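You operate a simulated robot arm through the tools that you are given. There is no shell and no other tool. Be economical: measure what you need, move in short steps, check, and stop when the job is done.

You run a simulated robot arm. Do the job below in one go: nothing can be reset, and whatever is moved stays where it is left.

TASK
Put things in order on the top of the desk. At the end: the grey felt cup stands where the orange drink bottle stood; the red polish tin is on the brown tray; the orange drink bottle stands where the beige small pale brush stood; the beige small pale brush stands on top of the brown thin parcel; whatever was shut is shut again. Leave all else as you found it, and nothing knocked over.

The check looks at the end state, three seconds after you hand in, the way a careful person would. Anything else that was tipped, shoved, dropped, spilled or broken makes it a failure.

THE ROBOT
A 7-joint arm with a two-finger parallel gripper, fixed in place. Base frame: the origin is at the foot of the arm, x ahead of it, y to its left, z up; the work surface is at about z = 780. Lengths are in mm, angles in degrees, forces in N, time in s.
With the tool pointing down near the work surface it reaches from about 220 to 680 mm from the base axis. Its first joint turns from -66.0 to 66.0 degrees. Payload 2.4 kg.
Tool frame: the origin (TCP) lies between the finger pads and is the grasp point; the fingertips stand 30 mm ahead of it; z points along the fingers, y is the line along which they close. Largest opening 94 mm; finger width 28, thickness 10; the body of the gripper, 50 by 96 mm, starts 55 mm behind the TCP.
Orientation is told as [roll, pitch, yaw] about the base's x, y, z axes, in that order, counted from this pose: with the fingers straight down and closing along the base's y, the tool's x points along the base's -x, its y along +y and its z along -z.

THE INTERFACE
- The arm moves only by the tool arm_command. Its argument "steps" is a list of rows, each a list of 7 numbers: the shift along the base's x, y, z in units of 25 mm (1.0 is 25 mm), then the turn, a rotation vector about the base's x, y, z in units of 4 degrees (1.0 is 4 degrees), then the opening, from 0 (shut) to 1 (fully open). In form: [[tx, ty, tz, rx, ry, rz, grip], ...]. A call has 1 to 8 rows; each row shifts and turns the commanded pose from where the row before left it. A call with a number of a shift or a turn outside -1 to 1 is refused whole. Each row takes 0.2 s and may step no farther than 50 mm and 8.6 degrees from the row before; otherwise, or with a gripper value out of range, the whole call is refused. Where a pose cannot be reached the arm comes as near as it can. A force on the tool above 40 N (or 10 N above the force at the start of the call, whichever is more), or a blocked arm, ends the call early, and 0.2 s more pass. The fingers move at their own pace (about 153 mm/s each) and stop on an object; they squeeze with about 40 N. The grip force told is the motor's: it shows also when the fingers shut on nothing. Time passes only in rows, and 0.2 s behind the last, so rows that do not move let the fingers close. It gives the time, the measured TCP pose, the force on the tool (base axes), the opening and the grip force at its end, in the units of the frame above (readings bear some noise), with the torque about the TCP (base axes, N m) and any sound that the robot's microphone picked up.
- Cameras (640 x 400 px; columns grow to the right, rows downward): "scene" is fixed at [31.1, 474.2, 1432.3]; the picture's right is [-0.80, -0.60, 0.00], its down [-0.41, 0.55, -0.73] and it looks along [0.44, -0.58, -0.68] (base axes); focal length 341 px, centre (320, 200). "wrist" rides on the gripper at [76, 14, -102] in the tool frame; the picture's right is [-0.18, 0.98, 0.00], its down [-0.75, -0.14, -0.64] and it looks along [-0.63, -0.12, 0.77] (tool axes); focal length 243 px, centre (320, 200). There is no depth. A picture from a camera that has moved, and an enlarged one, comes with that camera's place and axes in the base frame and with its lens.
- grab_frame(camera): a new picture of that camera. It takes no simulated time.
- inspect(camera, box): a new picture of the part [left, top, right, bottom] of that camera's present view, enlarged. It takes no simulated time.
- sign_off(): hands the job in; it is judged then, once.

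Go step by step. Nothing tells you positions but the pictures and the camera data: compare them with the known pose of the tool, close in by small moves and look again before you grip or let go. The budget is 120 turns and 68 pictures, counting those below and the enlarged ones. Unless the task says otherwise, let go and move clear before handing in, and close with one line.

The tools are called after "Request:" as a command line: name --pt "numbers of a row" for each row, then --argument value for the rest, lists and objects as JSON in quotes. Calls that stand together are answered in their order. arm_command: Moves the arm, as the interface text tells. Its arguments: {"type":"object","properties":{"steps":{"type":"array","items":{"type":"array","items":{"type":"number"}}}},"required":["steps"]} The other tools are called the same way: grab_frame (camera) takes a picture; inspect (camera, box) takes an enlarged picture of a part of a camera's view; sign_off () hands the job in.

At the start:

```text
time_s: 0.0
eef_pos: [397.4, 22.2, 1086.5]
tool_rot: [0.0, 0.0, 0.0]
ft_force: [0.1, -0.4, 0.2]
torque: [0.01, 0.0, -0.03]
width: 94.0
grip_force: 0.0
```

scene: 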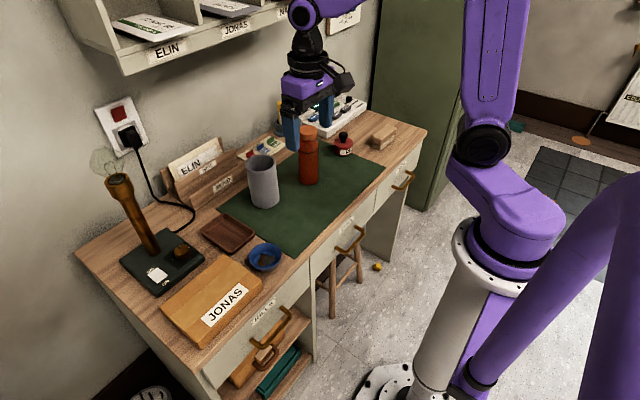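
wrist: 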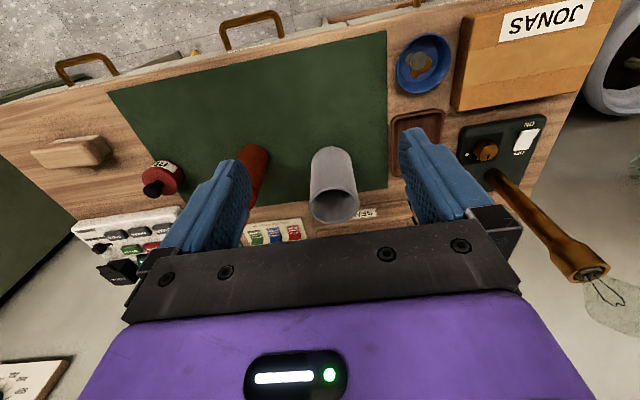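

I see a desk with a cup, bottle, a red round thing, a beige block, a tray and a parcel. I'll zoom in to identify each of them.

Request:
inspect --camera "scene" --box '[220, 80, 440, 220]'

Request:
inspect --camera "scene" --box '[80, 180, 340, 400]'

Request:
inspect --camera "wrist" --box '[0, 100, 320, 300]'

```text
2.86 times, centred on (330, 150) of scene
camera zoom: at [31.1, 474.2, 1432.3], right [-0.8, -0.6, 0.0], down [-0.41, 0.55, -0.73], along [0.44, -0.58, -0.68], focal length 974 px, centre (291, 343)
```

zoom: 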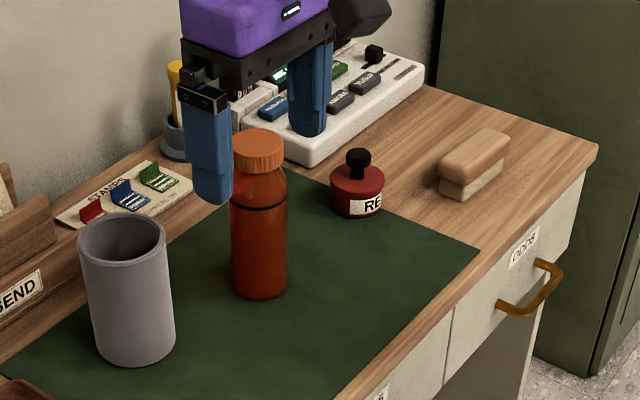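

```text
1.82 times, centred on (210, 290) of scene
camera zoom: at [31.1, 474.2, 1432.3], right [-0.8, -0.6, 0.0], down [-0.41, 0.55, -0.73], along [0.44, -0.58, -0.68], focal length 620 px, centre (520, 36)
```

zoom: 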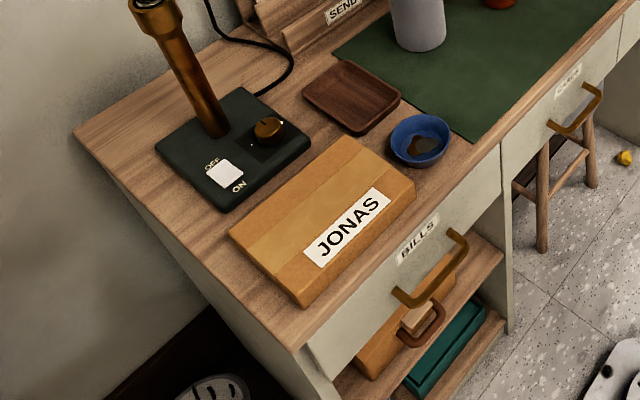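

```text
2.00 times, centred on (160, 200) of wrist
camera zoom: at [321.4, 36.1, 1187.4], right [0.18, 0.98, 0.0], down [0.75, -0.14, 0.64], along [0.63, -0.12, -0.77], focal length 485 px, centre (640, 200)
```

zoom: 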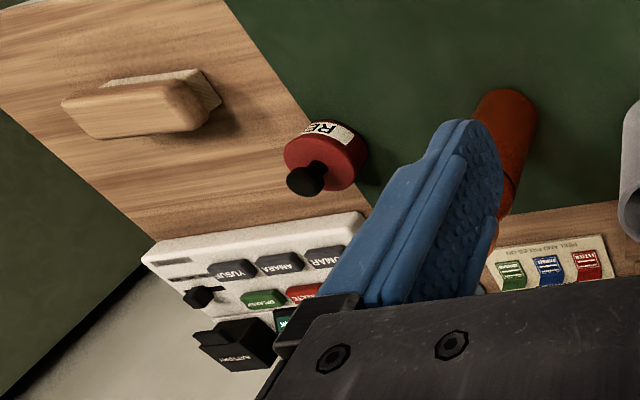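

The beige block is a brush resting on its bristles. I need to read the red item's label and see what the drawers and shelves hold.

Request:
inspect --camera "scene" --box '[315, 115, 405, 171]'

Request:
inspect --camera "wrist" --box '[120, 140, 220, 202]'

Request:
inspect --camera "scene" --box '[200, 300, 330, 400]'

Request:
inspect --camera "wrist" --box '[380, 0, 640, 162]'

```text
7.11 times, centred on (360, 143) of scene
camera zoom: at [31.1, 474.2, 1432.3], right [-0.8, -0.6, 0.0], down [-0.41, 0.55, -0.73], along [0.44, -0.58, -0.68], focal length 2425 px, centre (36, 605)
```

zoom: 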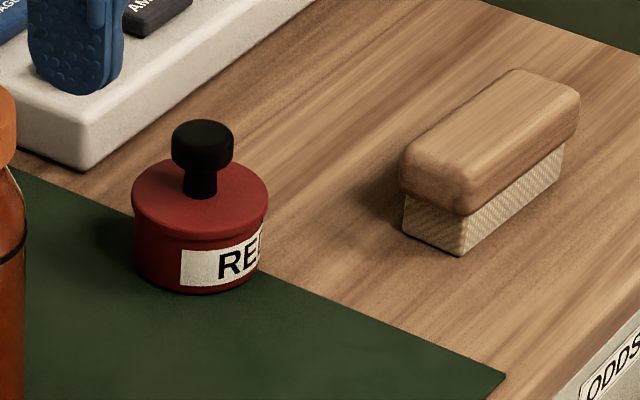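

```text
6.40 times, centred on (170, 171) of wrist
camera zoom: at [321.4, 36.1, 1187.4], right [0.18, 0.98, 0.0], down [0.75, -0.14, 0.64], along [0.63, -0.12, -0.77], focal length 1553 px, centre (1280, 386)
```

zoom: 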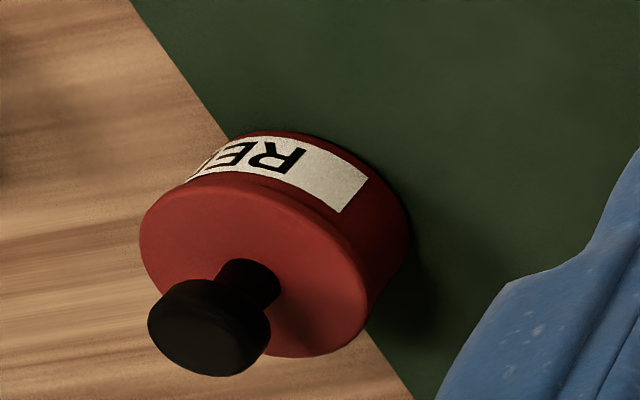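

```text
4.00 times, centred on (265, 350) of scene
camera zoom: at [31.1, 474.2, 1432.3], right [-0.8, -0.6, 0.0], down [-0.41, 0.55, -0.73], along [0.44, -0.58, -0.68], focal length 1364 px, centre (540, -400)
```

zoom: 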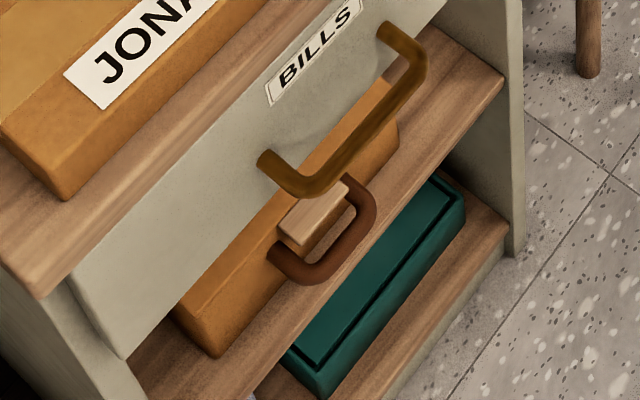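

```text
2.46 times, centred on (510, 81) of wrist
camera zoom: at [321.4, 36.1, 1187.4], right [0.18, 0.98, 0.0], down [0.75, -0.14, 0.64], along [0.63, -0.12, -0.77], focal length 597 px, centre (-148, 493)
```

zoom: 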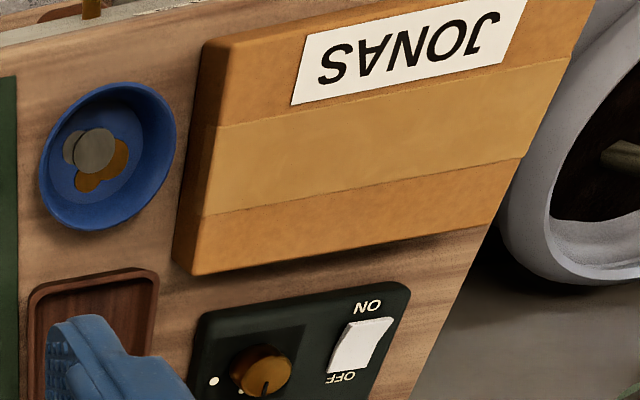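

The red item is a lidded tin and sits at about (522,-308). I put the brush at about (447,-422) with its long axis along y, the bottle at (528,-128), the cup at (562,17), the tray at (560,160) and the parcel at (415,318). I'll go above the brush first, turning yaw to -90.

Request:
arm_command --pt "0 -1 0 0 0 -1 1" --pt "0 -1 0 0 0 -1 1" --pt "0 -1 0 0 0 -1 1" --pt "0 -1 0 0 0 -1 1" --pt "0 -1 0 0 0 -1 1" --pt "0 -1 0 0 0 -1 1" --pt "0 -1 0 0 0 -1 1" --pt "0 -1 0 0 0 -1 1"

Request:
arm_command --pt "0.2 -1 0 0 0 -1 1" --pt "0.2 -1 0 0 0 -1 1" --pt "0.2 -1 0 0 0 -1 1" --pt "0.2 -1 0 0 0 -1 1" --pt "0.2 -1 0 0 0 -1 1" --pt "0.2 -0.5 0 0 0 -1 1" --pt "0.2 -0.5 0 0 0 -1 1" --pt "0.2 0 0 0 0 -1 1"

Request:
arm_command --pt "0 0 -1 0 0 -1 1" --pt "0 0 -1 0 0 -1 1" --pt "0 0 -1 0 0 -1 1" --pt "0 0 -1 0 0 -1 1" --pt "0 0 -1 0 0 -1 1" --pt "0 0 -1 0 0 -1 1" --pt "0 0 0 0 0 -0.5 1"

Request:
grab_frame --camera "wrist"

```text
time_s: 1.8
eef_pos: [396.2, -177.6, 1086.1]
tool_rot: [-0.1, 0.0, -32.1]
ft_force: [-0.9, 0.2, -0.2]
torque: [0.03, -0.02, -0.01]
width: 94.0
grip_force: 0.1
```

```text
time_s: 3.6
eef_pos: [436.9, -327.5, 1085.9]
tool_rot: [0.0, 0.0, -64.1]
ft_force: [-1.0, 1.3, 0.0]
torque: [-0.02, 0.02, -0.01]
width: 94.1
grip_force: 0.1
```

```text
time_s: 5.2
eef_pos: [435.2, -327.6, 935.8]
tool_rot: [0.0, 0.0, -90.0]
ft_force: [-0.4, -0.1, -0.2]
torque: [0.01, -0.03, 0.0]
width: 94.0
grip_force: 0.1
```

```text
58 pictures are left
camera wrist: at [451.6, -251.7, 1036.6], right [0.98, -0.19, 0.0], down [-0.14, -0.75, 0.64], along [-0.12, -0.63, -0.77], focal length 243 px, centre (320, 200)
```

wrist: 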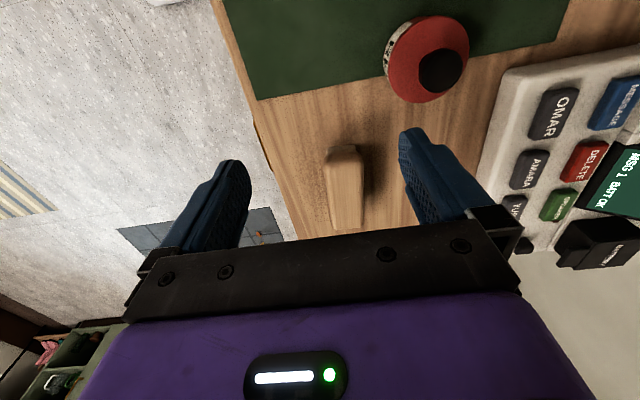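

Two views put the brush centre at about (450,-423), turned about -4 degrees from y. I'll move over it and descend partway before looking again.

Request:
arm_command --pt "0.2 -1 0 0 0 -1 1" --pt "0.2 -1 0 0 0 0 1" --pt "0.2 -1 0 0 0 0 1" --pt "0 -0.82 0 0 0 0 1" --pt "0 0 -1 0 0 0 1" --pt "0 0 -1 0 0 0 1" --pt "0 0 0 0 0 0 1"

Request:
grab_frame --camera "wrist"

Request:
inspect --camera "scene" --box '[330, 80, 450, 160]'

```text
time_s: 6.8
eef_pos: [451.3, -422.9, 885.3]
tool_rot: [-0.1, 0.0, -94.0]
ft_force: [-0.4, 0.2, 0.7]
torque: [0.02, -0.02, 0.0]
width: 94.0
grip_force: 0.1
```

```text
57 pictures are left
camera wrist: at [472.4, -348.8, 987.2], right [0.97, -0.25, 0.0], down [-0.19, -0.74, 0.64], along [-0.16, -0.62, -0.77], focal length 243 px, centre (320, 200)
```

wrist: 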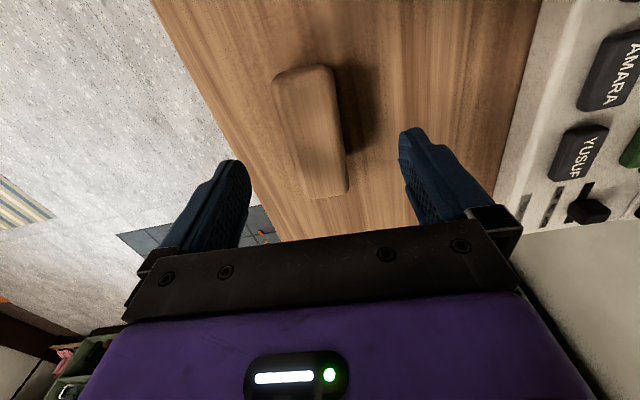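

```text
5.00 times, centred on (390, 120) of scene
camera zoom: at [31.1, 474.2, 1432.3], right [-0.8, -0.6, 0.0], down [-0.41, 0.55, -0.73], along [0.44, -0.58, -0.68], focal length 1705 px, centre (-30, 600)
```

zoom: 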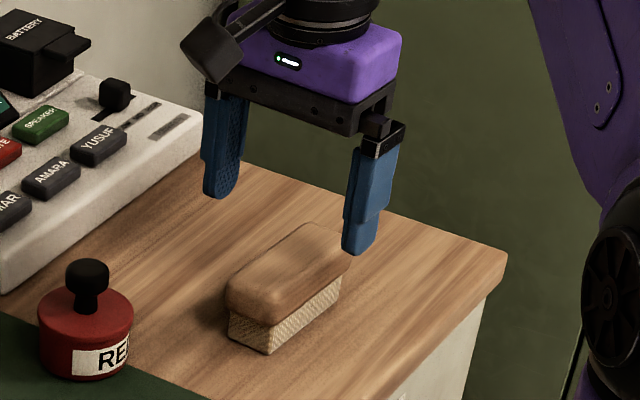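

The brush centre is confirmed at about (449,-427). I'll descend and close on the wooden part.

Request:
arm_command --pt "-0.04 -0.14 -0.96 0 0 -0.3 1" --pt "0 0 -0.96 0 0 0 1" --pt "0 0 -0.96 0 0 0 1" --pt "0 0 0 0 0 0 1"

Request:
grab_frame --camera "wrist"

```text
time_s: 7.8
eef_pos: [451.0, -427.4, 813.4]
tool_rot: [0.1, 0.0, -95.1]
ft_force: [0.2, -1.1, -0.2]
torque: [0.01, 0.03, 0.0]
width: 94.1
grip_force: 0.1
```

```text
55 pictures are left
camera wrist: at [472.6, -353.2, 915.2], right [0.96, -0.27, 0.0], down [-0.21, -0.74, 0.64], along [-0.17, -0.62, -0.77], focal length 243 px, centre (320, 200)
```

wrist: 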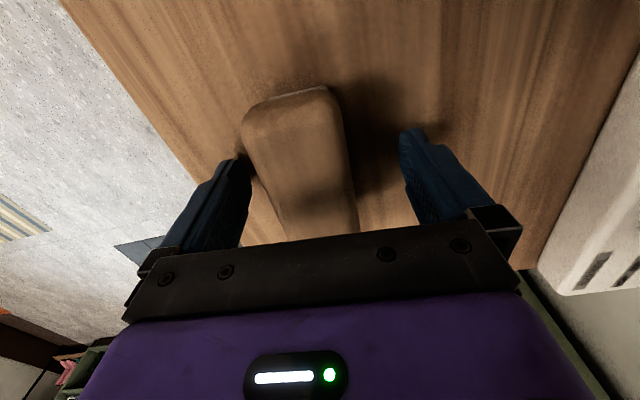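

The fingers straddle the brush, so I'll close and lift slightly.

Request:
arm_command --pt "0 0 0 0 0 0 0.3" --pt "0 0 0 0 0 0 0.2" --pt "0 0 0 0 0 0 0.2"

```text
time_s: 8.6
eef_pos: [450.8, -427.9, 813.0]
tool_rot: [0.0, 0.0, -95.1]
ft_force: [-0.5, -0.1, -0.1]
torque: [-0.03, -0.03, 0.02]
width: 45.7
grip_force: 39.6
```

The brush is held (45.7 mm wide). I'll lift it and carry it over to the parcel at about (428,310), turning yaw back to 0.

Request:
arm_command --pt "0 0 0.5 0 0 0 0.2" --pt "0 0 1 0 0 0 0.2" --pt "0 0 1 0 0 0 0.2" --pt "0 0 1 0 0 0 0.2" --pt "0 0 1 0 0 0 0.2" --pt "0 0 1 0 0 0 0.2" --pt "0 0 1 0 0 0 0.2" --pt "0 0 1 0 0 0 0.2"

Request:
arm_command --pt "0 1 0 0 0 1 0.2" --pt "0 1 0 0 0 1 0.2" --pt "0 1 0 0 0 1 0.2" --pt "0 1 0 0 0 1 0.2" --pt "0 1 0 0 0 1 0.2" --pt "0 1 0 0 0 1 0.2" --pt "0 1 0 0 0 1 0.2" --pt "0 1 0 0 0 1 0.2"

Request:
arm_command --pt "0 1 0 0 0 1 0.2" --pt "0 1 0 0 0 1 0.2" --pt "0 1 0 0 0 1 0.2" --pt "0 1 0 0 0 1 0.2" --pt "0 1 0 0 0 1 0.2" --pt "0 1 0 0 0 1 0.2" --pt "0 1 0 0 0 1 0.2" --pt "0 1 0 0 0 1 0.2"

Request:
arm_command --pt "0 1 0 0 0 1 0.2" --pt "0 1 0 0 0 1 0.2" --pt "0 1 0 0 0 1 0.2" --pt "0 1 0 0 0 1 0.2" --pt "0 1 0 0 0 1 0.2" --pt "0 1 0 0 0 1 0.2" --pt "0 1 0 0 0 1 0.2" --pt "0 1 0 0 0 1 0.2"

Request:
arm_command --pt "-0.2 1 0 0 0 0 0.2" --pt "-0.2 1 0 0 0 0 0.2" --pt "-0.2 1 0 0 0 0 0.2" --pt "-0.2 0.5 0 0 0 0 0.2" --pt "0 0 0 0 0 0 0.2"

Request:
grab_frame --camera "scene"

Request:
grab_frame --camera "wrist"

```text
time_s: 10.4
eef_pos: [450.5, -426.6, 1001.9]
tool_rot: [0.0, 0.1, -95.2]
ft_force: [0.8, -0.4, -0.2]
torque: [-0.03, 0.0, 0.03]
width: 19.0
grip_force: 0.1
```

```text
time_s: 12.2
eef_pos: [450.8, -227.0, 1001.5]
tool_rot: [0.0, -0.1, -63.1]
ft_force: [0.2, -0.3, 0.3]
torque: [-0.01, -0.01, 0.02]
width: 18.8
grip_force: 0.1
```

```text
time_s: 14.0
eef_pos: [451.2, -25.4, 1001.2]
tool_rot: [0.0, 0.0, -31.1]
ft_force: [0.1, 0.5, 0.7]
torque: [0.01, 0.02, 0.02]
width: 18.8
grip_force: 0.1
```

```text
time_s: 15.8
eef_pos: [450.5, 173.2, 1002.8]
tool_rot: [0.1, 0.0, 0.8]
ft_force: [0.0, -0.1, 0.3]
torque: [-0.03, 0.0, 0.0]
width: 18.8
grip_force: 0.1
```

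```text
time_s: 17.0
eef_pos: [431.0, 260.6, 1001.7]
tool_rot: [0.0, 0.0, 0.8]
ft_force: [0.4, -0.1, 0.6]
torque: [-0.02, -0.01, -0.01]
width: 18.8
grip_force: 0.1
```

```text
54 pictures are left
```

scene: 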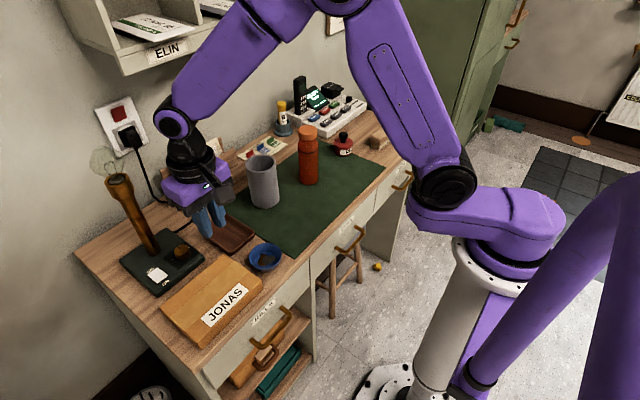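

```text
53 pictures are left
camera wrist: at [355.6, 274.4, 1102.8], right [0.17, 0.99, 0.0], down [0.76, -0.13, 0.64], along [0.63, -0.11, -0.77], focal length 243 px, centre (320, 200)
```

wrist: 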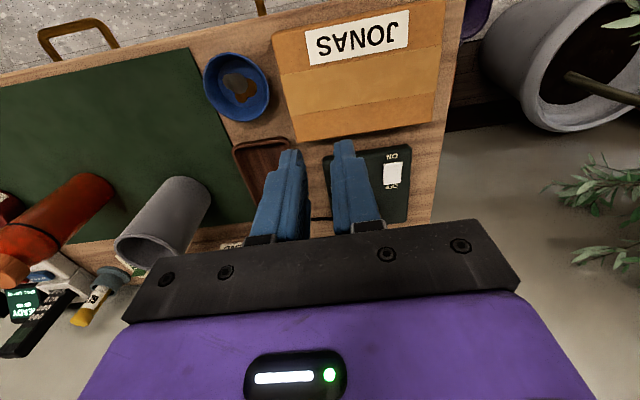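

The gripper is empty: the brush slipped out on the lift. I'll check where it lies now.

Request:
inspect --camera "scene" --box '[315, 100, 425, 170]'

```text
5.71 times, centred on (370, 135) of scene
camera zoom: at [31.1, 474.2, 1432.3], right [-0.8, -0.6, 0.0], down [-0.41, 0.55, -0.73], along [0.44, -0.58, -0.68], focal length 1949 px, centre (34, 571)
```

zoom: 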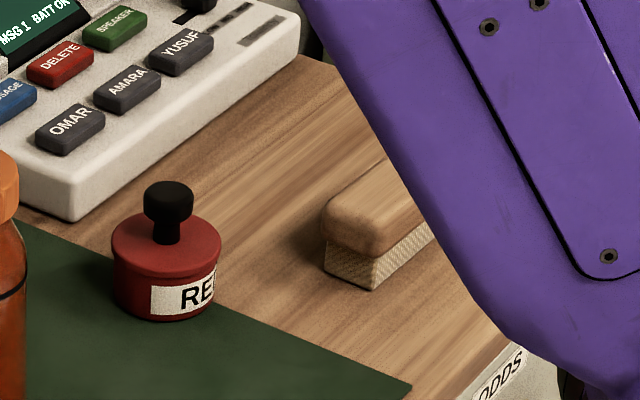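

The brush is still upright in place. I'll go back, grip lower and fully shut, and check after a tiny lift.

Request:
arm_command --pt "0.2 -1 0 0 0 0 0.2" --pt "0.2 -1 0 0 0 0 0.2" --pt "0.2 -1 0 0 0 0 0.2" --pt "0.12 -0.5 0 0 0 0 0.2" --pt "0 -1 0 0 0 -1 0.2" --pt "0 -1 0 0 0 -1 0.2" --pt "0 -1 0 0 0 -1 0.2" --pt "0 -1 0 0 0 -1 0.2"

Request:
arm_command --pt "0 -1 0 0 0 -1 0.2" --pt "0 -1 0 0 0 -1 0.2" --pt "0 -1 0 0 0 -1 0.2" --pt "0 -1 0 0 0 -1 0.2" --pt "0 -1 0 0 0 -1 0.2" --pt "0 -1 0 0 0 -1 0.2" --pt "0 -1 0 0 0 -1 0.2" --pt "0 -1 0 0 0 -1 0.2"

Request:
arm_command --pt "0 -1 0 0 0 -1 1" --pt "0 -1 0 0 0 -1 1" --pt "0 -1 0 0 0 -1 1" --pt "0 -1 0 0 0 -1 1" --pt "0 -1 0 0 0 -1 1" --pt "0 -1 0 0 0 -1 1" --pt "0 -1 0 0 0 -1 1" --pt "0 -1 0 0 0 -1 1"

Request:
arm_command --pt "0 -1 0 0 0 -1 1" --pt "0 -1 0 0 0 -1 1" --pt "0 -1 0 0 0 -1 1" --pt "0 -1 0 0 0 -1 1" --pt "0 0 -1 0 0 0 1" --pt "0 0 -1 0 0 0 1" --pt "0 0 -1 0 0 0 1" --pt "0 0 -1 0 0 0 1"

Request:
grab_frame --camera "wrist"

Request:
inspect --camera "scene" --box '[330, 80, 450, 160]'

```text
time_s: 18.8
eef_pos: [449.2, 72.4, 1000.3]
tool_rot: [0.0, 0.0, -15.3]
ft_force: [0.2, -0.3, -1.2]
torque: [0.01, -0.01, -0.01]
width: 18.8
grip_force: 0.0
```

```text
time_s: 20.6
eef_pos: [448.1, -126.7, 1001.0]
tool_rot: [0.0, 0.0, -47.2]
ft_force: [0.4, 0.0, 0.1]
torque: [-0.05, 0.02, 0.0]
width: 18.7
grip_force: 0.0
```

```text
time_s: 22.4
eef_pos: [447.0, -329.2, 1001.4]
tool_rot: [0.0, 0.0, -79.5]
ft_force: [-0.8, 0.0, 0.5]
torque: [0.02, 0.03, 0.02]
width: 93.9
grip_force: 0.0
```

```text
time_s: 24.2
eef_pos: [448.0, -427.0, 902.4]
tool_rot: [0.0, -0.1, -95.2]
ft_force: [-0.6, 0.2, 0.3]
torque: [-0.02, 0.02, 0.03]
width: 94.0
grip_force: 0.1
```

```text
51 pictures are left
camera wrist: at [469.6, -352.7, 1003.1], right [0.96, -0.27, 0.0], down [-0.21, -0.74, 0.64], along [-0.17, -0.62, -0.77], focal length 243 px, centre (320, 200)
```

wrist: 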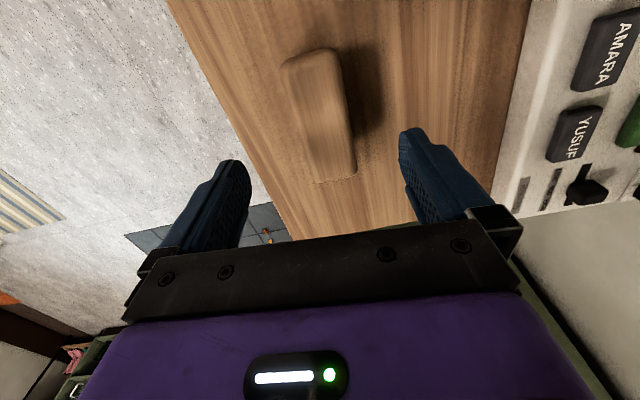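

```text
5.00 times, centred on (390, 120) of scene
camera zoom: at [31.1, 474.2, 1432.3], right [-0.8, -0.6, 0.0], down [-0.41, 0.55, -0.73], along [0.44, -0.58, -0.68], focal length 1705 px, centre (-30, 600)
```

zoom: 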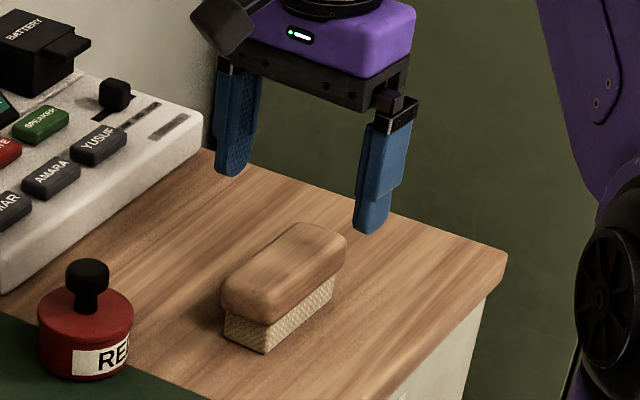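

The brush was nudged only a few mm and now lies along y, centred at about (454,-426). I'll align yaw to -91, go down and grip fully shut.

Request:
arm_command --pt "0.2 0.04 -1 0 0 1 1" --pt "0 0 -1 0 0 0 1" --pt "0 0 -1 0 0 0 1" --pt "0 0 -0.6 0 0 0 1" --pt "0 0 0 0 0 0 1" --pt "0 0 0 0 0 0 0" --pt "0 0 0 0 0 0 0" --pt "0 0 0 0 0 0 0"

Request:
inspect --camera "scene" --box '[350, 90, 420, 135]'

Request:
grab_frame --camera "wrist"

```text
time_s: 26.0
eef_pos: [452.9, -426.2, 811.6]
tool_rot: [0.0, -0.1, -91.2]
ft_force: [0.1, 0.2, 0.1]
torque: [-0.04, -0.01, 0.01]
width: 45.4
grip_force: 40.3
```

```text
8.89 times, centred on (385, 112) of scene
camera zoom: at [31.1, 474.2, 1432.3], right [-0.8, -0.6, 0.0], down [-0.41, 0.55, -0.73], along [0.44, -0.58, -0.68], focal length 3031 px, centre (-258, 978)
```

zoom: 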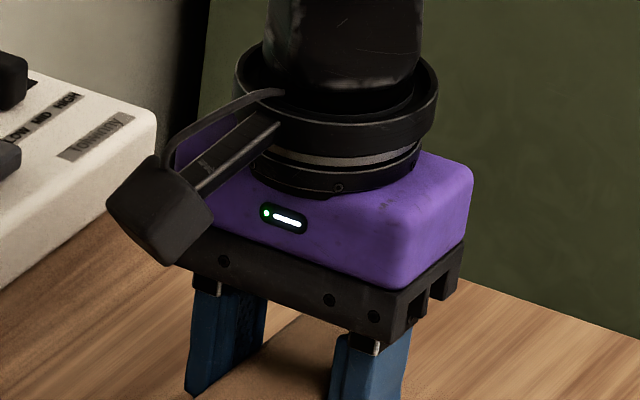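

```text
48 pictures are left
camera wrist: at [470.0, -350.2, 913.1], right [0.98, -0.2, 0.0], down [-0.16, -0.75, 0.64], along [-0.13, -0.63, -0.77], focal length 243 px, centre (320, 200)
```

wrist: 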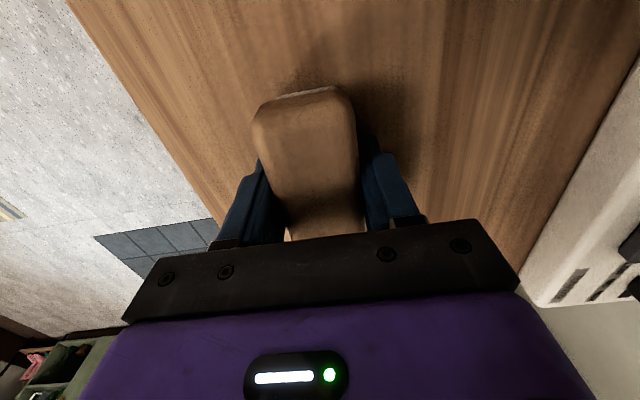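

It's gripped at the right height; I'll make a slow small lift and check.

Request:
arm_command --pt "0 0 0.1 0 0 0 0" --pt "0 0 0.1 0 0 0 0" --pt "0 0 0.2 0 0 0 0" --pt "0 0 0.2 0 0 0 0"

```text
time_s: 27.0
eef_pos: [454.0, -426.3, 825.5]
tool_rot: [0.0, 0.0, -91.2]
ft_force: [-0.8, -0.1, -1.4]
torque: [-0.01, 0.05, -0.02]
width: 45.8
grip_force: 40.3
```

Request:
arm_command --pt "0 0 0.3 0 0 0 0" --pt "0 0 0.3 0 0 0 0" --pt "0 0 0.3 0 0 0 0"

Request:
inspect --camera "scene" --box '[330, 80, 450, 160]'

```text
time_s: 27.8
eef_pos: [452.7, -426.1, 850.1]
tool_rot: [-0.1, 0.0, -91.2]
ft_force: [0.2, 0.0, -0.1]
torque: [0.01, 0.02, 0.02]
width: 45.8
grip_force: 40.5
```

```text
5.00 times, centred on (390, 120) of scene
camera zoom: at [31.1, 474.2, 1432.3], right [-0.8, -0.6, 0.0], down [-0.41, 0.55, -0.73], along [0.44, -0.58, -0.68], focal length 1705 px, centre (-30, 600)
```

zoom: 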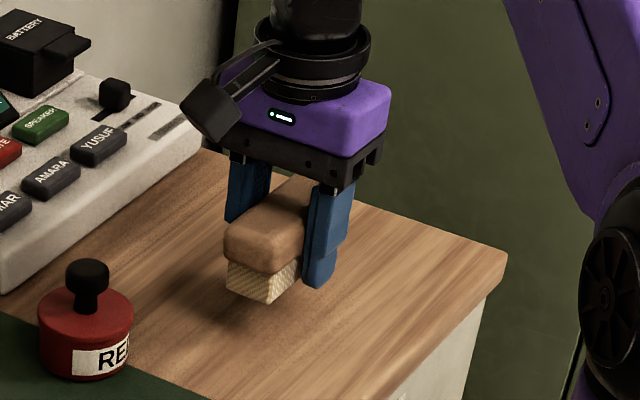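

It holds this time. I'll lift gently, watching the width.

Request:
arm_command --pt "0 0 0.5 0 0 0 0" --pt "0 0 0.7 0 0 0 0" --pt "0 0 0.8 0 0 0 0" --pt "0 0 0.8 0 0 0 0" --pt "0 0 0.8 0 0 0 0" --pt "0 0 0.8 0 0 0 0" --pt "0 0 0.8 0 0 0 0" --pt "0 0 0.8 0 0 0 0"

Request:
arm_command --pt "0 0.5 0 0 0 0.5 0" --pt "0 0.8 0 0 0 1 0" --pt "0 0.8 0 0 0 1 0" --pt "0 0.8 0 0 0 1 0" --pt "0 0.8 0 0 0 1 0" --pt "0 0.8 0 0 0 1 0" --pt "0 0.8 0 0 0 1 0" --pt "0 0.8 0 0 0 1 0"

```text
time_s: 29.6
eef_pos: [453.5, -425.4, 998.6]
tool_rot: [0.1, 0.1, -91.2]
ft_force: [0.2, -0.5, -0.1]
torque: [-0.01, 0.01, 0.03]
width: 45.5
grip_force: 40.3
```

```text
time_s: 31.4
eef_pos: [454.3, -273.1, 997.2]
tool_rot: [0.0, 0.0, -61.3]
ft_force: [-0.4, -0.9, -1.1]
torque: [-0.03, 0.0, 0.01]
width: 45.6
grip_force: 39.7
```

Still held. I'll continue to above the parcel.

Request:
arm_command --pt "0 1 0 0 0 1 0" --pt "0 1 0 0 0 1 0" --pt "0 1 0 0 0 1 0" --pt "0 1 0 0 0 1 0" --pt "0 1 0 0 0 1 0" --pt "0 1 0 0 0 1 0" --pt "0 1 0 0 0 1 0" --pt "0 1 0 0 0 1 0"

Request:
arm_command --pt "0 1 0 0 0 1 0" --pt "0 1 0 0 0 1 0" --pt "0 1 0 0 0 1 0" --pt "0 1 0 0 0 1 0" --pt "0 1 0 0 0 1 0" --pt "0 1 0 0 0 1 0" --pt "0 1 0 0 0 1 0" --pt "0 1 0 0 0 0.3 0"

Request:
arm_command --pt "-0.2 1 0 0 0 0 0" --pt "-0.2 1 0 0 0 0 0" --pt "-0.2 1 0 0 0 0 0" --pt "-0.2 1 0 0 0 0 0" --pt "-0.2 1 0 0 0 0 0" --pt "0 1 0 0 0 0 0" --pt "0 1 -0.5 0 0 0 0" --pt "0 0.3 -1 0 0 0 0"

Request:
grab_frame --camera "wrist"

Request:
inspect --camera "scene" --box '[100, 180, 320, 355]'

```text
time_s: 33.2
eef_pos: [453.5, -73.1, 999.5]
tool_rot: [0.1, 0.0, -29.1]
ft_force: [0.4, 1.0, -0.6]
torque: [-0.03, 0.01, -0.02]
width: 45.5
grip_force: 39.6
```

```text
time_s: 35.0
eef_pos: [454.9, 127.4, 999.6]
tool_rot: [-0.1, 0.0, -0.1]
ft_force: [0.2, 0.6, -1.2]
torque: [-0.02, 0.01, -0.03]
width: 45.8
grip_force: 40.1
```

```text
time_s: 36.8
eef_pos: [430.2, 309.6, 962.6]
tool_rot: [-0.1, 0.1, -0.1]
ft_force: [0.4, 0.0, -0.9]
torque: [0.02, 0.01, 0.01]
width: 45.6
grip_force: 39.8
```

```text
46 pictures are left
camera wrist: at [353.6, 323.5, 1062.8], right [0.18, 0.98, 0.0], down [0.75, -0.14, 0.64], along [0.63, -0.12, -0.77], focal length 243 px, centre (320, 200)
```

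wrist: 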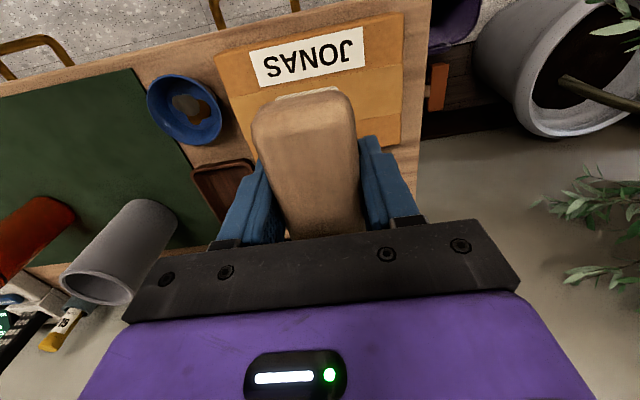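

```text
2.29 times, centred on (210, 268) of scene
camera zoom: at [31.1, 474.2, 1432.3], right [-0.8, -0.6, 0.0], down [-0.41, 0.55, -0.73], along [0.44, -0.58, -0.68], focal length 780 px, centre (571, 46)
```

zoom: 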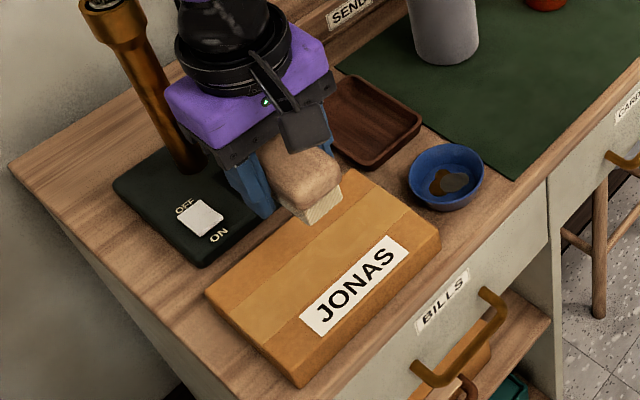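

The brush is over the middle of the parcel. I'll descend, then feel for contact.

Request:
arm_command --pt "0 0 -1 0 0 0 0" --pt "0 0 -1 0 0 0 0" --pt "0 0 -1 0 0 0 0" --pt "0 0 -1 0 0 0 0" --pt "0 0 0 0 0 0 0"

Request:
inspect --camera "scene" --box '[150, 220, 280, 350]'

```text
time_s: 38.0
eef_pos: [429.2, 310.1, 862.2]
tool_rot: [0.0, -0.1, -0.1]
ft_force: [0.0, -0.1, -1.1]
torque: [0.0, 0.0, 0.01]
width: 45.6
grip_force: 39.6
```

```text
3.08 times, centred on (215, 285) of scene
camera zoom: at [31.1, 474.2, 1432.3], right [-0.8, -0.6, 0.0], down [-0.41, 0.55, -0.73], along [0.44, -0.58, -0.68], focal length 1049 px, centre (643, -62)
```

zoom: 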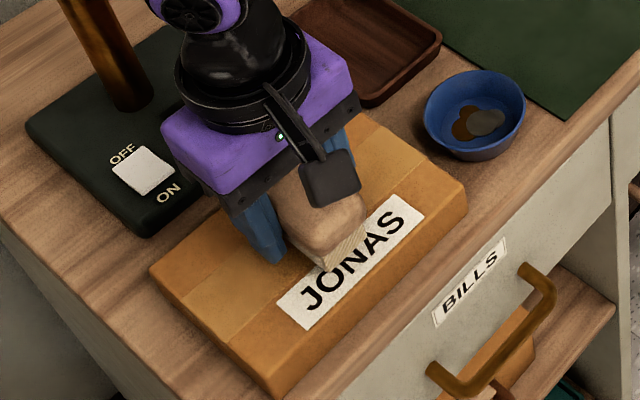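

Request:
arm_command --pt "0 0 -0.2 0 0 0 0" --pt "0 0 -0.2 0 0 0 0" --pt "0 0 0 0 0 0 0"

Request:
arm_command --pt "0 0 -0.1 0 0 0 0" --pt "0 0 -0.1 0 0 0 0" --pt "0 0 0 0 0 0 0"

Request:
arm_command --pt "0 0 -0.1 0 0 0 0" --pt "0 0 0 0 0 0 0"

```text
time_s: 38.8
eef_pos: [430.3, 308.8, 851.4]
tool_rot: [0.0, 0.1, 0.0]
ft_force: [0.5, -0.6, 1.0]
torque: [-0.02, 0.03, 0.0]
width: 45.4
grip_force: 39.9
```

```text
time_s: 39.6
eef_pos: [429.4, 308.7, 845.9]
tool_rot: [-0.1, 0.0, 0.1]
ft_force: [-1.2, -0.7, 3.8]
torque: [-0.02, -0.08, -0.02]
width: 45.6
grip_force: 39.8
```

```text
time_s: 40.2
eef_pos: [428.9, 308.3, 845.9]
tool_rot: [0.1, 0.0, 0.0]
ft_force: [-2.1, -2.9, 10.6]
torque: [-0.04, 0.07, -0.04]
width: 45.7
grip_force: 40.0
stopped in row 2: the force on the tool passed its limit at 41 N (the readings are from after the stop); the commanded pose is now the measured one
```

Contact at about 846, so the parcel top is near 814. I'll release and rise straight up.

Request:
arm_command --pt "0 0 0 0 0 0 0.7" --pt "0 0 0 0 0 0 0.8" --pt "0 0 0.3 0 0 0 0.8" --pt "0 0 1 0 0 0 0.8" --pt "0 0 1 0 0 0 1" --pt "0 0 1 0 0 0 1" --pt "0 0 1 0 0 0 1" --pt "0 0 1 0 0 0 1"

Request:
inspect --camera "scene" --box '[150, 220, 280, 350]'

```text
time_s: 42.0
eef_pos: [429.3, 308.9, 978.8]
tool_rot: [-0.1, 0.1, 0.0]
ft_force: [0.5, 0.4, -0.9]
torque: [0.0, -0.02, 0.01]
width: 93.9
grip_force: 0.0
```

```text
3.08 times, centred on (215, 285) of scene
camera zoom: at [31.1, 474.2, 1432.3], right [-0.8, -0.6, 0.0], down [-0.41, 0.55, -0.73], along [0.44, -0.58, -0.68], focal length 1049 px, centre (643, -62)
```

zoom: 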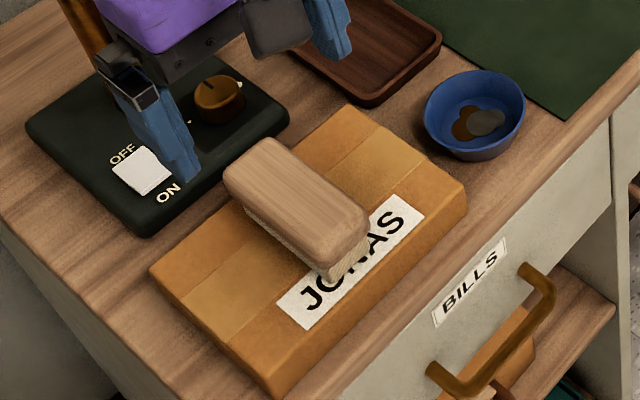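

The brush stands on the parcel. Next is the bottle, estimated at (528,-128) with its top near z 950. I'll go high and take a look from in front of it.

Request:
arm_command --pt "0 -1 1 0 0 0 1" --pt "0 -1 1 0 0 0 1" --pt "0 -1 0 0 0 0 1" --pt "0 -1 0 0 0 0 1" --pt "0 -1 0 0 0 0 1" --pt "0 -1 0 0 0 0 1" --pt "0 -1 0 0 0 0 1" --pt "0 -1 0 0 0 0 1"

Request:
arm_command --pt "0 -1 0 0 0 0 1" --pt "0 -1 0 0 0 0 1" --pt "0 -1 0 0 0 0 1" --pt "0 -1 0 0 0 0 1" --pt "0 -1 0 0 0 0 1" --pt "0 -1 0 0 0 0 1" --pt "0 -1 0 0 0 0 1" --pt "0 -1 0 0 0 0 1"

Request:
arm_command --pt "0 -1 0 0 0 0 1" --pt "0 -0.5 0 0 0 0 1" --pt "0 0 0 0 0 0 1"

Request:
grab_frame --camera "wrist"

```text
time_s: 43.8
eef_pos: [428.9, 107.8, 1027.6]
tool_rot: [0.1, -0.1, -0.1]
ft_force: [-0.2, 0.2, -0.3]
torque: [0.03, 0.0, 0.01]
width: 94.2
grip_force: 0.0
```

```text
time_s: 45.6
eef_pos: [430.1, -91.2, 1027.5]
tool_rot: [0.1, 0.0, 0.0]
ft_force: [-0.1, -0.5, -0.5]
torque: [0.0, -0.01, 0.0]
width: 94.1
grip_force: 0.1
```

```text
time_s: 46.4
eef_pos: [429.2, -128.5, 1029.0]
tool_rot: [0.1, -0.1, 0.0]
ft_force: [-0.7, -0.2, 1.0]
torque: [-0.02, -0.02, -0.04]
width: 94.1
grip_force: 0.1
```

```text
42 pictures are left
camera wrist: at [353.5, -114.4, 1129.7], right [0.18, 0.98, 0.0], down [0.75, -0.14, 0.64], along [0.63, -0.12, -0.77], focal length 243 px, centre (320, 200)
```

wrist: 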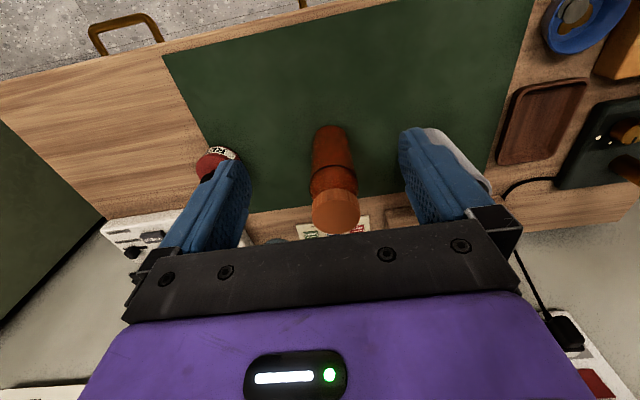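

The bottle axis is at about (528,-132), matching the first estimate. I'll move above it.

Request:
arm_command --pt "1 0 0 0 0 0 1" --pt "1 0 0 0 0 0 1" --pt "1 0 0 0 0 0 1" --pt "0.96 -0.14 0 0 0 0 1" --pt "0 0 -0.8 0 0 0 1" --pt "0 0 0 0 0 0 1"

Request:
grab_frame --camera "wrist"

Request:
inspect --camera "scene" --box '[240, 60, 380, 210]'

```text
time_s: 47.8
eef_pos: [527.2, -132.2, 1007.6]
tool_rot: [0.1, -0.1, 0.0]
ft_force: [-0.6, -0.1, 0.3]
torque: [-0.01, 0.03, -0.01]
width: 93.8
grip_force: 0.0
```

```text
41 pictures are left
camera wrist: at [452.7, -117.4, 1109.6], right [0.18, 0.98, 0.0], down [0.75, -0.14, 0.64], along [0.63, -0.12, -0.77], focal length 243 px, centre (320, 200)
```

wrist: 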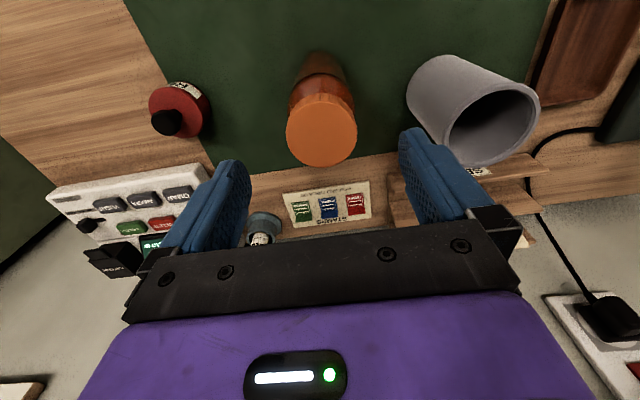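

```text
2.67 times, centred on (310, 135) of scene
camera zoom: at [31.1, 474.2, 1432.3], right [-0.8, -0.6, 0.0], down [-0.41, 0.55, -0.73], along [0.44, -0.58, -0.68], focal length 909 px, centre (347, 373)
```

zoom: 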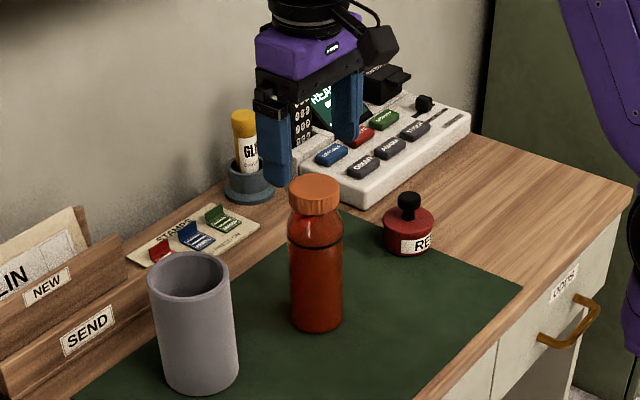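

The cap centre is at about (524,-131). I'll descend around the bottle.

Request:
arm_command --pt "-0.08 0.04 -0.8 0 0 0 1" --pt "0 0 -0.8 0 0 0 1" --pt "0 0 -0.8 0 0 0 1" --pt "0 0 0 0 0 0 1"

Request:
grab_frame --camera "wrist"

Request:
inspect --camera "scene" --box '[240, 60, 380, 210]'

```text
time_s: 48.8
eef_pos: [526.7, -131.2, 948.3]
tool_rot: [0.1, 0.0, -0.1]
ft_force: [0.6, 0.3, 0.5]
torque: [0.02, -0.01, 0.01]
width: 93.8
grip_force: 0.0
```

```text
39 pictures are left
camera wrist: at [450.4, -116.3, 1049.6], right [0.18, 0.98, 0.0], down [0.75, -0.14, 0.64], along [0.63, -0.12, -0.77], focal length 243 px, centre (320, 200)
```

wrist: 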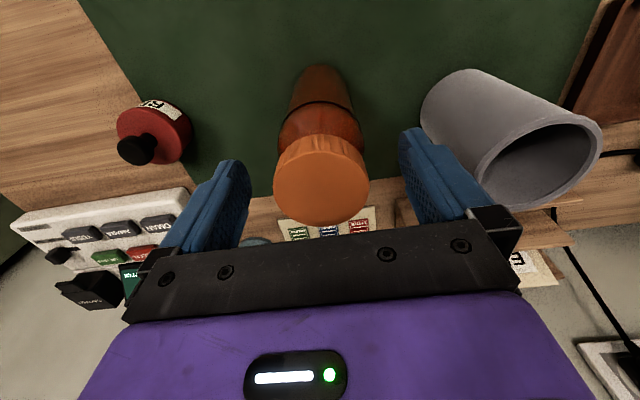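

```text
2.67 times, centred on (310, 135) of scene
camera zoom: at [31.1, 474.2, 1432.3], right [-0.8, -0.6, 0.0], down [-0.41, 0.55, -0.73], along [0.44, -0.58, -0.68], focal length 909 px, centre (347, 373)
```

zoom: 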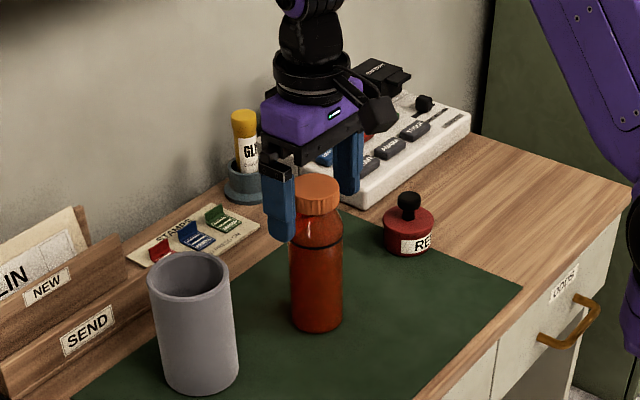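

Triangulating the cap gives (527,-131) with its top near z 940. I'll descend to about 894, leaving palm clearance, and close.

Request:
arm_command --pt "0 0 -0.8 0 0 0 1" --pt "0 0 -0.8 0 0 0 1" --pt "0 0 -0.3 0 0 0 1" --pt "0 0 -0.2 0 0 0 1" --pt "0 0 0 0 0 0 1"

Request:
inspect --camera "scene" --box '[240, 60, 380, 210]'

```text
time_s: 50.0
eef_pos: [526.3, -130.5, 895.8]
tool_rot: [0.1, -0.2, 0.0]
ft_force: [0.5, -0.2, 5.3]
torque: [-0.01, 0.01, 0.0]
width: 94.1
grip_force: 0.1
```

```text
2.67 times, centred on (310, 135) of scene
camera zoom: at [31.0, 474.2, 1432.3], right [-0.8, -0.6, 0.0], down [-0.41, 0.55, -0.73], along [0.44, -0.58, -0.68], focal length 909 px, centre (347, 373)
```

zoom: 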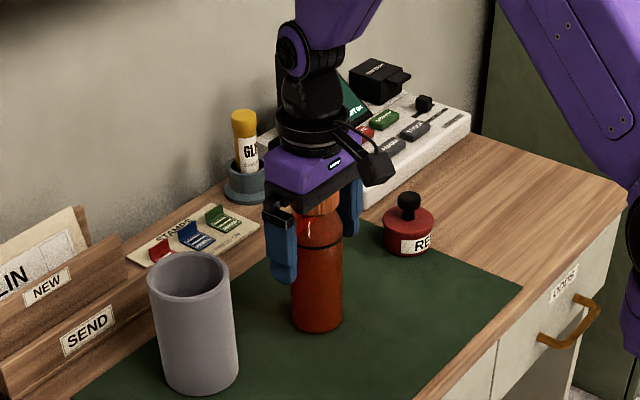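

The 5 N reading suggests the palm just touches the cap. I'll rise 4 mm and close.

Request:
arm_command --pt "0 0 0.16 0 0 0 1" --pt "0 0 0 0 0 0 1" --pt "0 0 0 0 0 0 0" --pt "0 0 0 0 0 0 0" --pt "0 0 0 0 0 0 0"

Request:
arm_command --pt "0 0 0.1 0 0 0 0" --pt "0 0 0.2 0 0 0 0" --pt "0 0 0.2 0 0 0 0" --pt "0 0 0.3 0 0 0 0"

Request:
inspect --camera "scene" --box '[240, 60, 380, 210]'

```text
time_s: 51.2
eef_pos: [526.3, -130.5, 900.0]
tool_rot: [0.1, -0.1, 0.0]
ft_force: [-0.5, -1.3, 0.9]
torque: [0.0, -0.01, 0.0]
width: 57.2
grip_force: 40.2
```

```text
time_s: 52.2
eef_pos: [526.0, -130.7, 919.8]
tool_rot: [0.1, -0.1, 0.0]
ft_force: [0.7, 0.5, -0.9]
torque: [-0.03, 0.0, -0.03]
width: 57.1
grip_force: 40.4
```

```text
2.67 times, centred on (310, 135) of scene
camera zoom: at [31.1, 474.2, 1432.3], right [-0.8, -0.6, 0.0], down [-0.41, 0.55, -0.73], along [0.44, -0.58, -0.68], focal length 909 px, centre (347, 373)
```

zoom: 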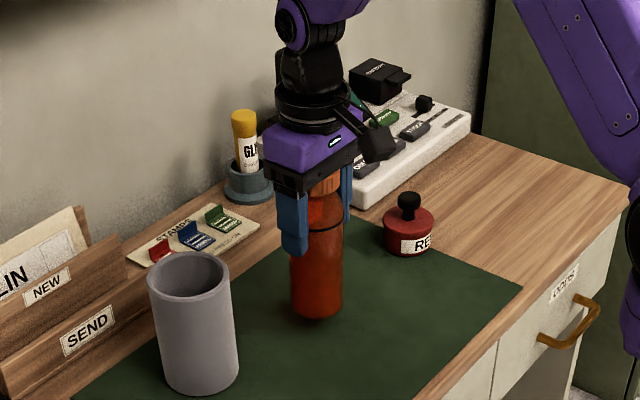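

The bottle is held. I'll lift to 1000 and carry it to the brush's old place (451,-427).

Request:
arm_command --pt "0 0 0.6 0 0 0 0" --pt "0 0 0.8 0 0 0 0" --pt "0 0 0.8 0 0 0 0" --pt "0 0 0.8 0 0 0 0" --pt "0 0 0.3 0 0 0 0" --pt "-0.15 -0.5 0 0 0 0 0" --pt "-0.25 -0.8 0 0 0 0 0" --pt "-0.25 -0.8 0 0 0 0 0"

Request:
arm_command --pt "-0.25 -1 0 0 0 0 0" --pt "-0.25 -1 0 0 0 0 0" --pt "-0.25 -1 0 0 0 0 0" --pt "-0.25 -1 0 0 0 0 0" --pt "-0.25 -1 0 0 0 0 0" --pt "-0.25 -1 0 0 0 0 0" --pt "-0.25 -1 0 0 0 0 0" --pt "-0.25 -1 0 0 0 0 0"

Request:
arm_command --pt "-0.25 -0.8 0 0 0 0 0" --pt "-0.1 -0.6 0 0 0 0 0" --pt "0 -0.36 0 0 0 0 0" --pt "0 0 0 0 0 0 0"

Request:
grab_frame --camera "scene"

```text
time_s: 54.0
eef_pos: [509.5, -183.6, 1003.6]
tool_rot: [0.1, -0.1, -0.1]
ft_force: [-0.6, -0.2, 0.1]
torque: [0.02, 0.03, 0.03]
width: 57.7
grip_force: 40.0
```

```text
time_s: 55.8
eef_pos: [459.9, -383.5, 1001.6]
tool_rot: [0.1, -0.2, -0.1]
ft_force: [-0.7, -0.2, 0.3]
torque: [-0.01, 0.0, -0.03]
width: 57.3
grip_force: 39.9
```

```text
time_s: 56.8
eef_pos: [452.7, -427.2, 1003.1]
tool_rot: [0.1, 0.0, 0.0]
ft_force: [-0.4, -0.1, -1.4]
torque: [0.0, -0.03, 0.01]
width: 57.4
grip_force: 39.9
```

```text
35 pictures are left
```

scene: 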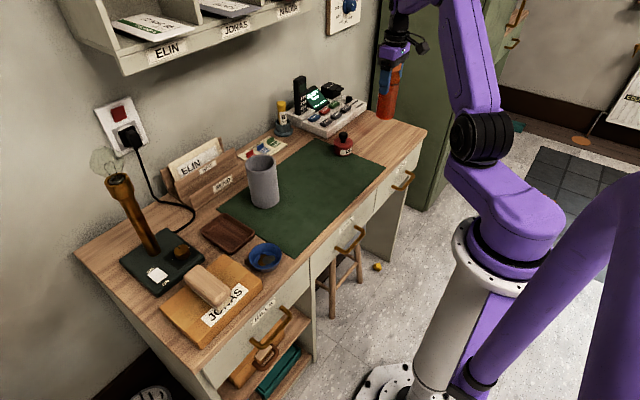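

The bottle hangs over the place. I'll lower it and feel for contact.

Request:
arm_command --pt "-0.06 0 -0.8 0 0 0 0" --pt "0 0 -0.8 0 0 0 0" --pt "0 0 -0.8 0 0 0 0" --pt "0 0 -0.8 0 0 0 0" --pt "0 0 -0.5 0 0 0 0" --pt "0 0 -0.12 0 0 0 0" --pt "0 0 0 0 0 0 0"

Request:
arm_command --pt "0 0 -0.08 0 0 0 0" --pt "0 0 0 0 0 0 0"

Request:
arm_command --pt "0 0 -0.08 0 0 0 0" --pt "0 0 0 0 0 0 0"

Request:
inspect --camera "scene" --box '[330, 60, 450, 160]'

```text
time_s: 58.4
eef_pos: [450.3, -428.6, 907.4]
tool_rot: [0.1, -0.1, -0.1]
ft_force: [-1.0, -0.7, -0.4]
torque: [0.01, 0.02, -0.01]
width: 57.2
grip_force: 39.7
```

```text
time_s: 59.0
eef_pos: [450.0, -427.4, 904.2]
tool_rot: [0.0, -0.1, 0.0]
ft_force: [0.1, 1.1, -0.7]
torque: [0.0, 0.02, 0.04]
width: 57.2
grip_force: 40.5
```

```text
time_s: 59.6
eef_pos: [450.1, -428.5, 903.1]
tool_rot: [0.1, -0.1, 0.0]
ft_force: [-0.3, 0.5, -0.6]
torque: [-0.02, -0.05, 0.01]
width: 57.3
grip_force: 39.9
```

```text
4.00 times, centred on (390, 110) of scene
camera zoom: at [31.1, 474.2, 1432.3], right [-0.8, -0.6, 0.0], down [-0.41, 0.55, -0.73], along [0.44, -0.58, -0.68], focal length 1364 px, centre (40, 560)
```

zoom: 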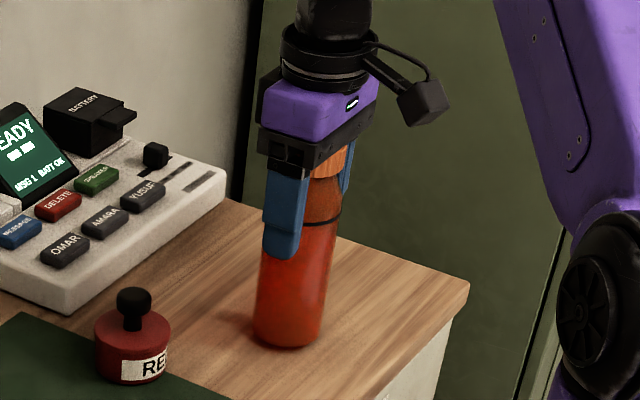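

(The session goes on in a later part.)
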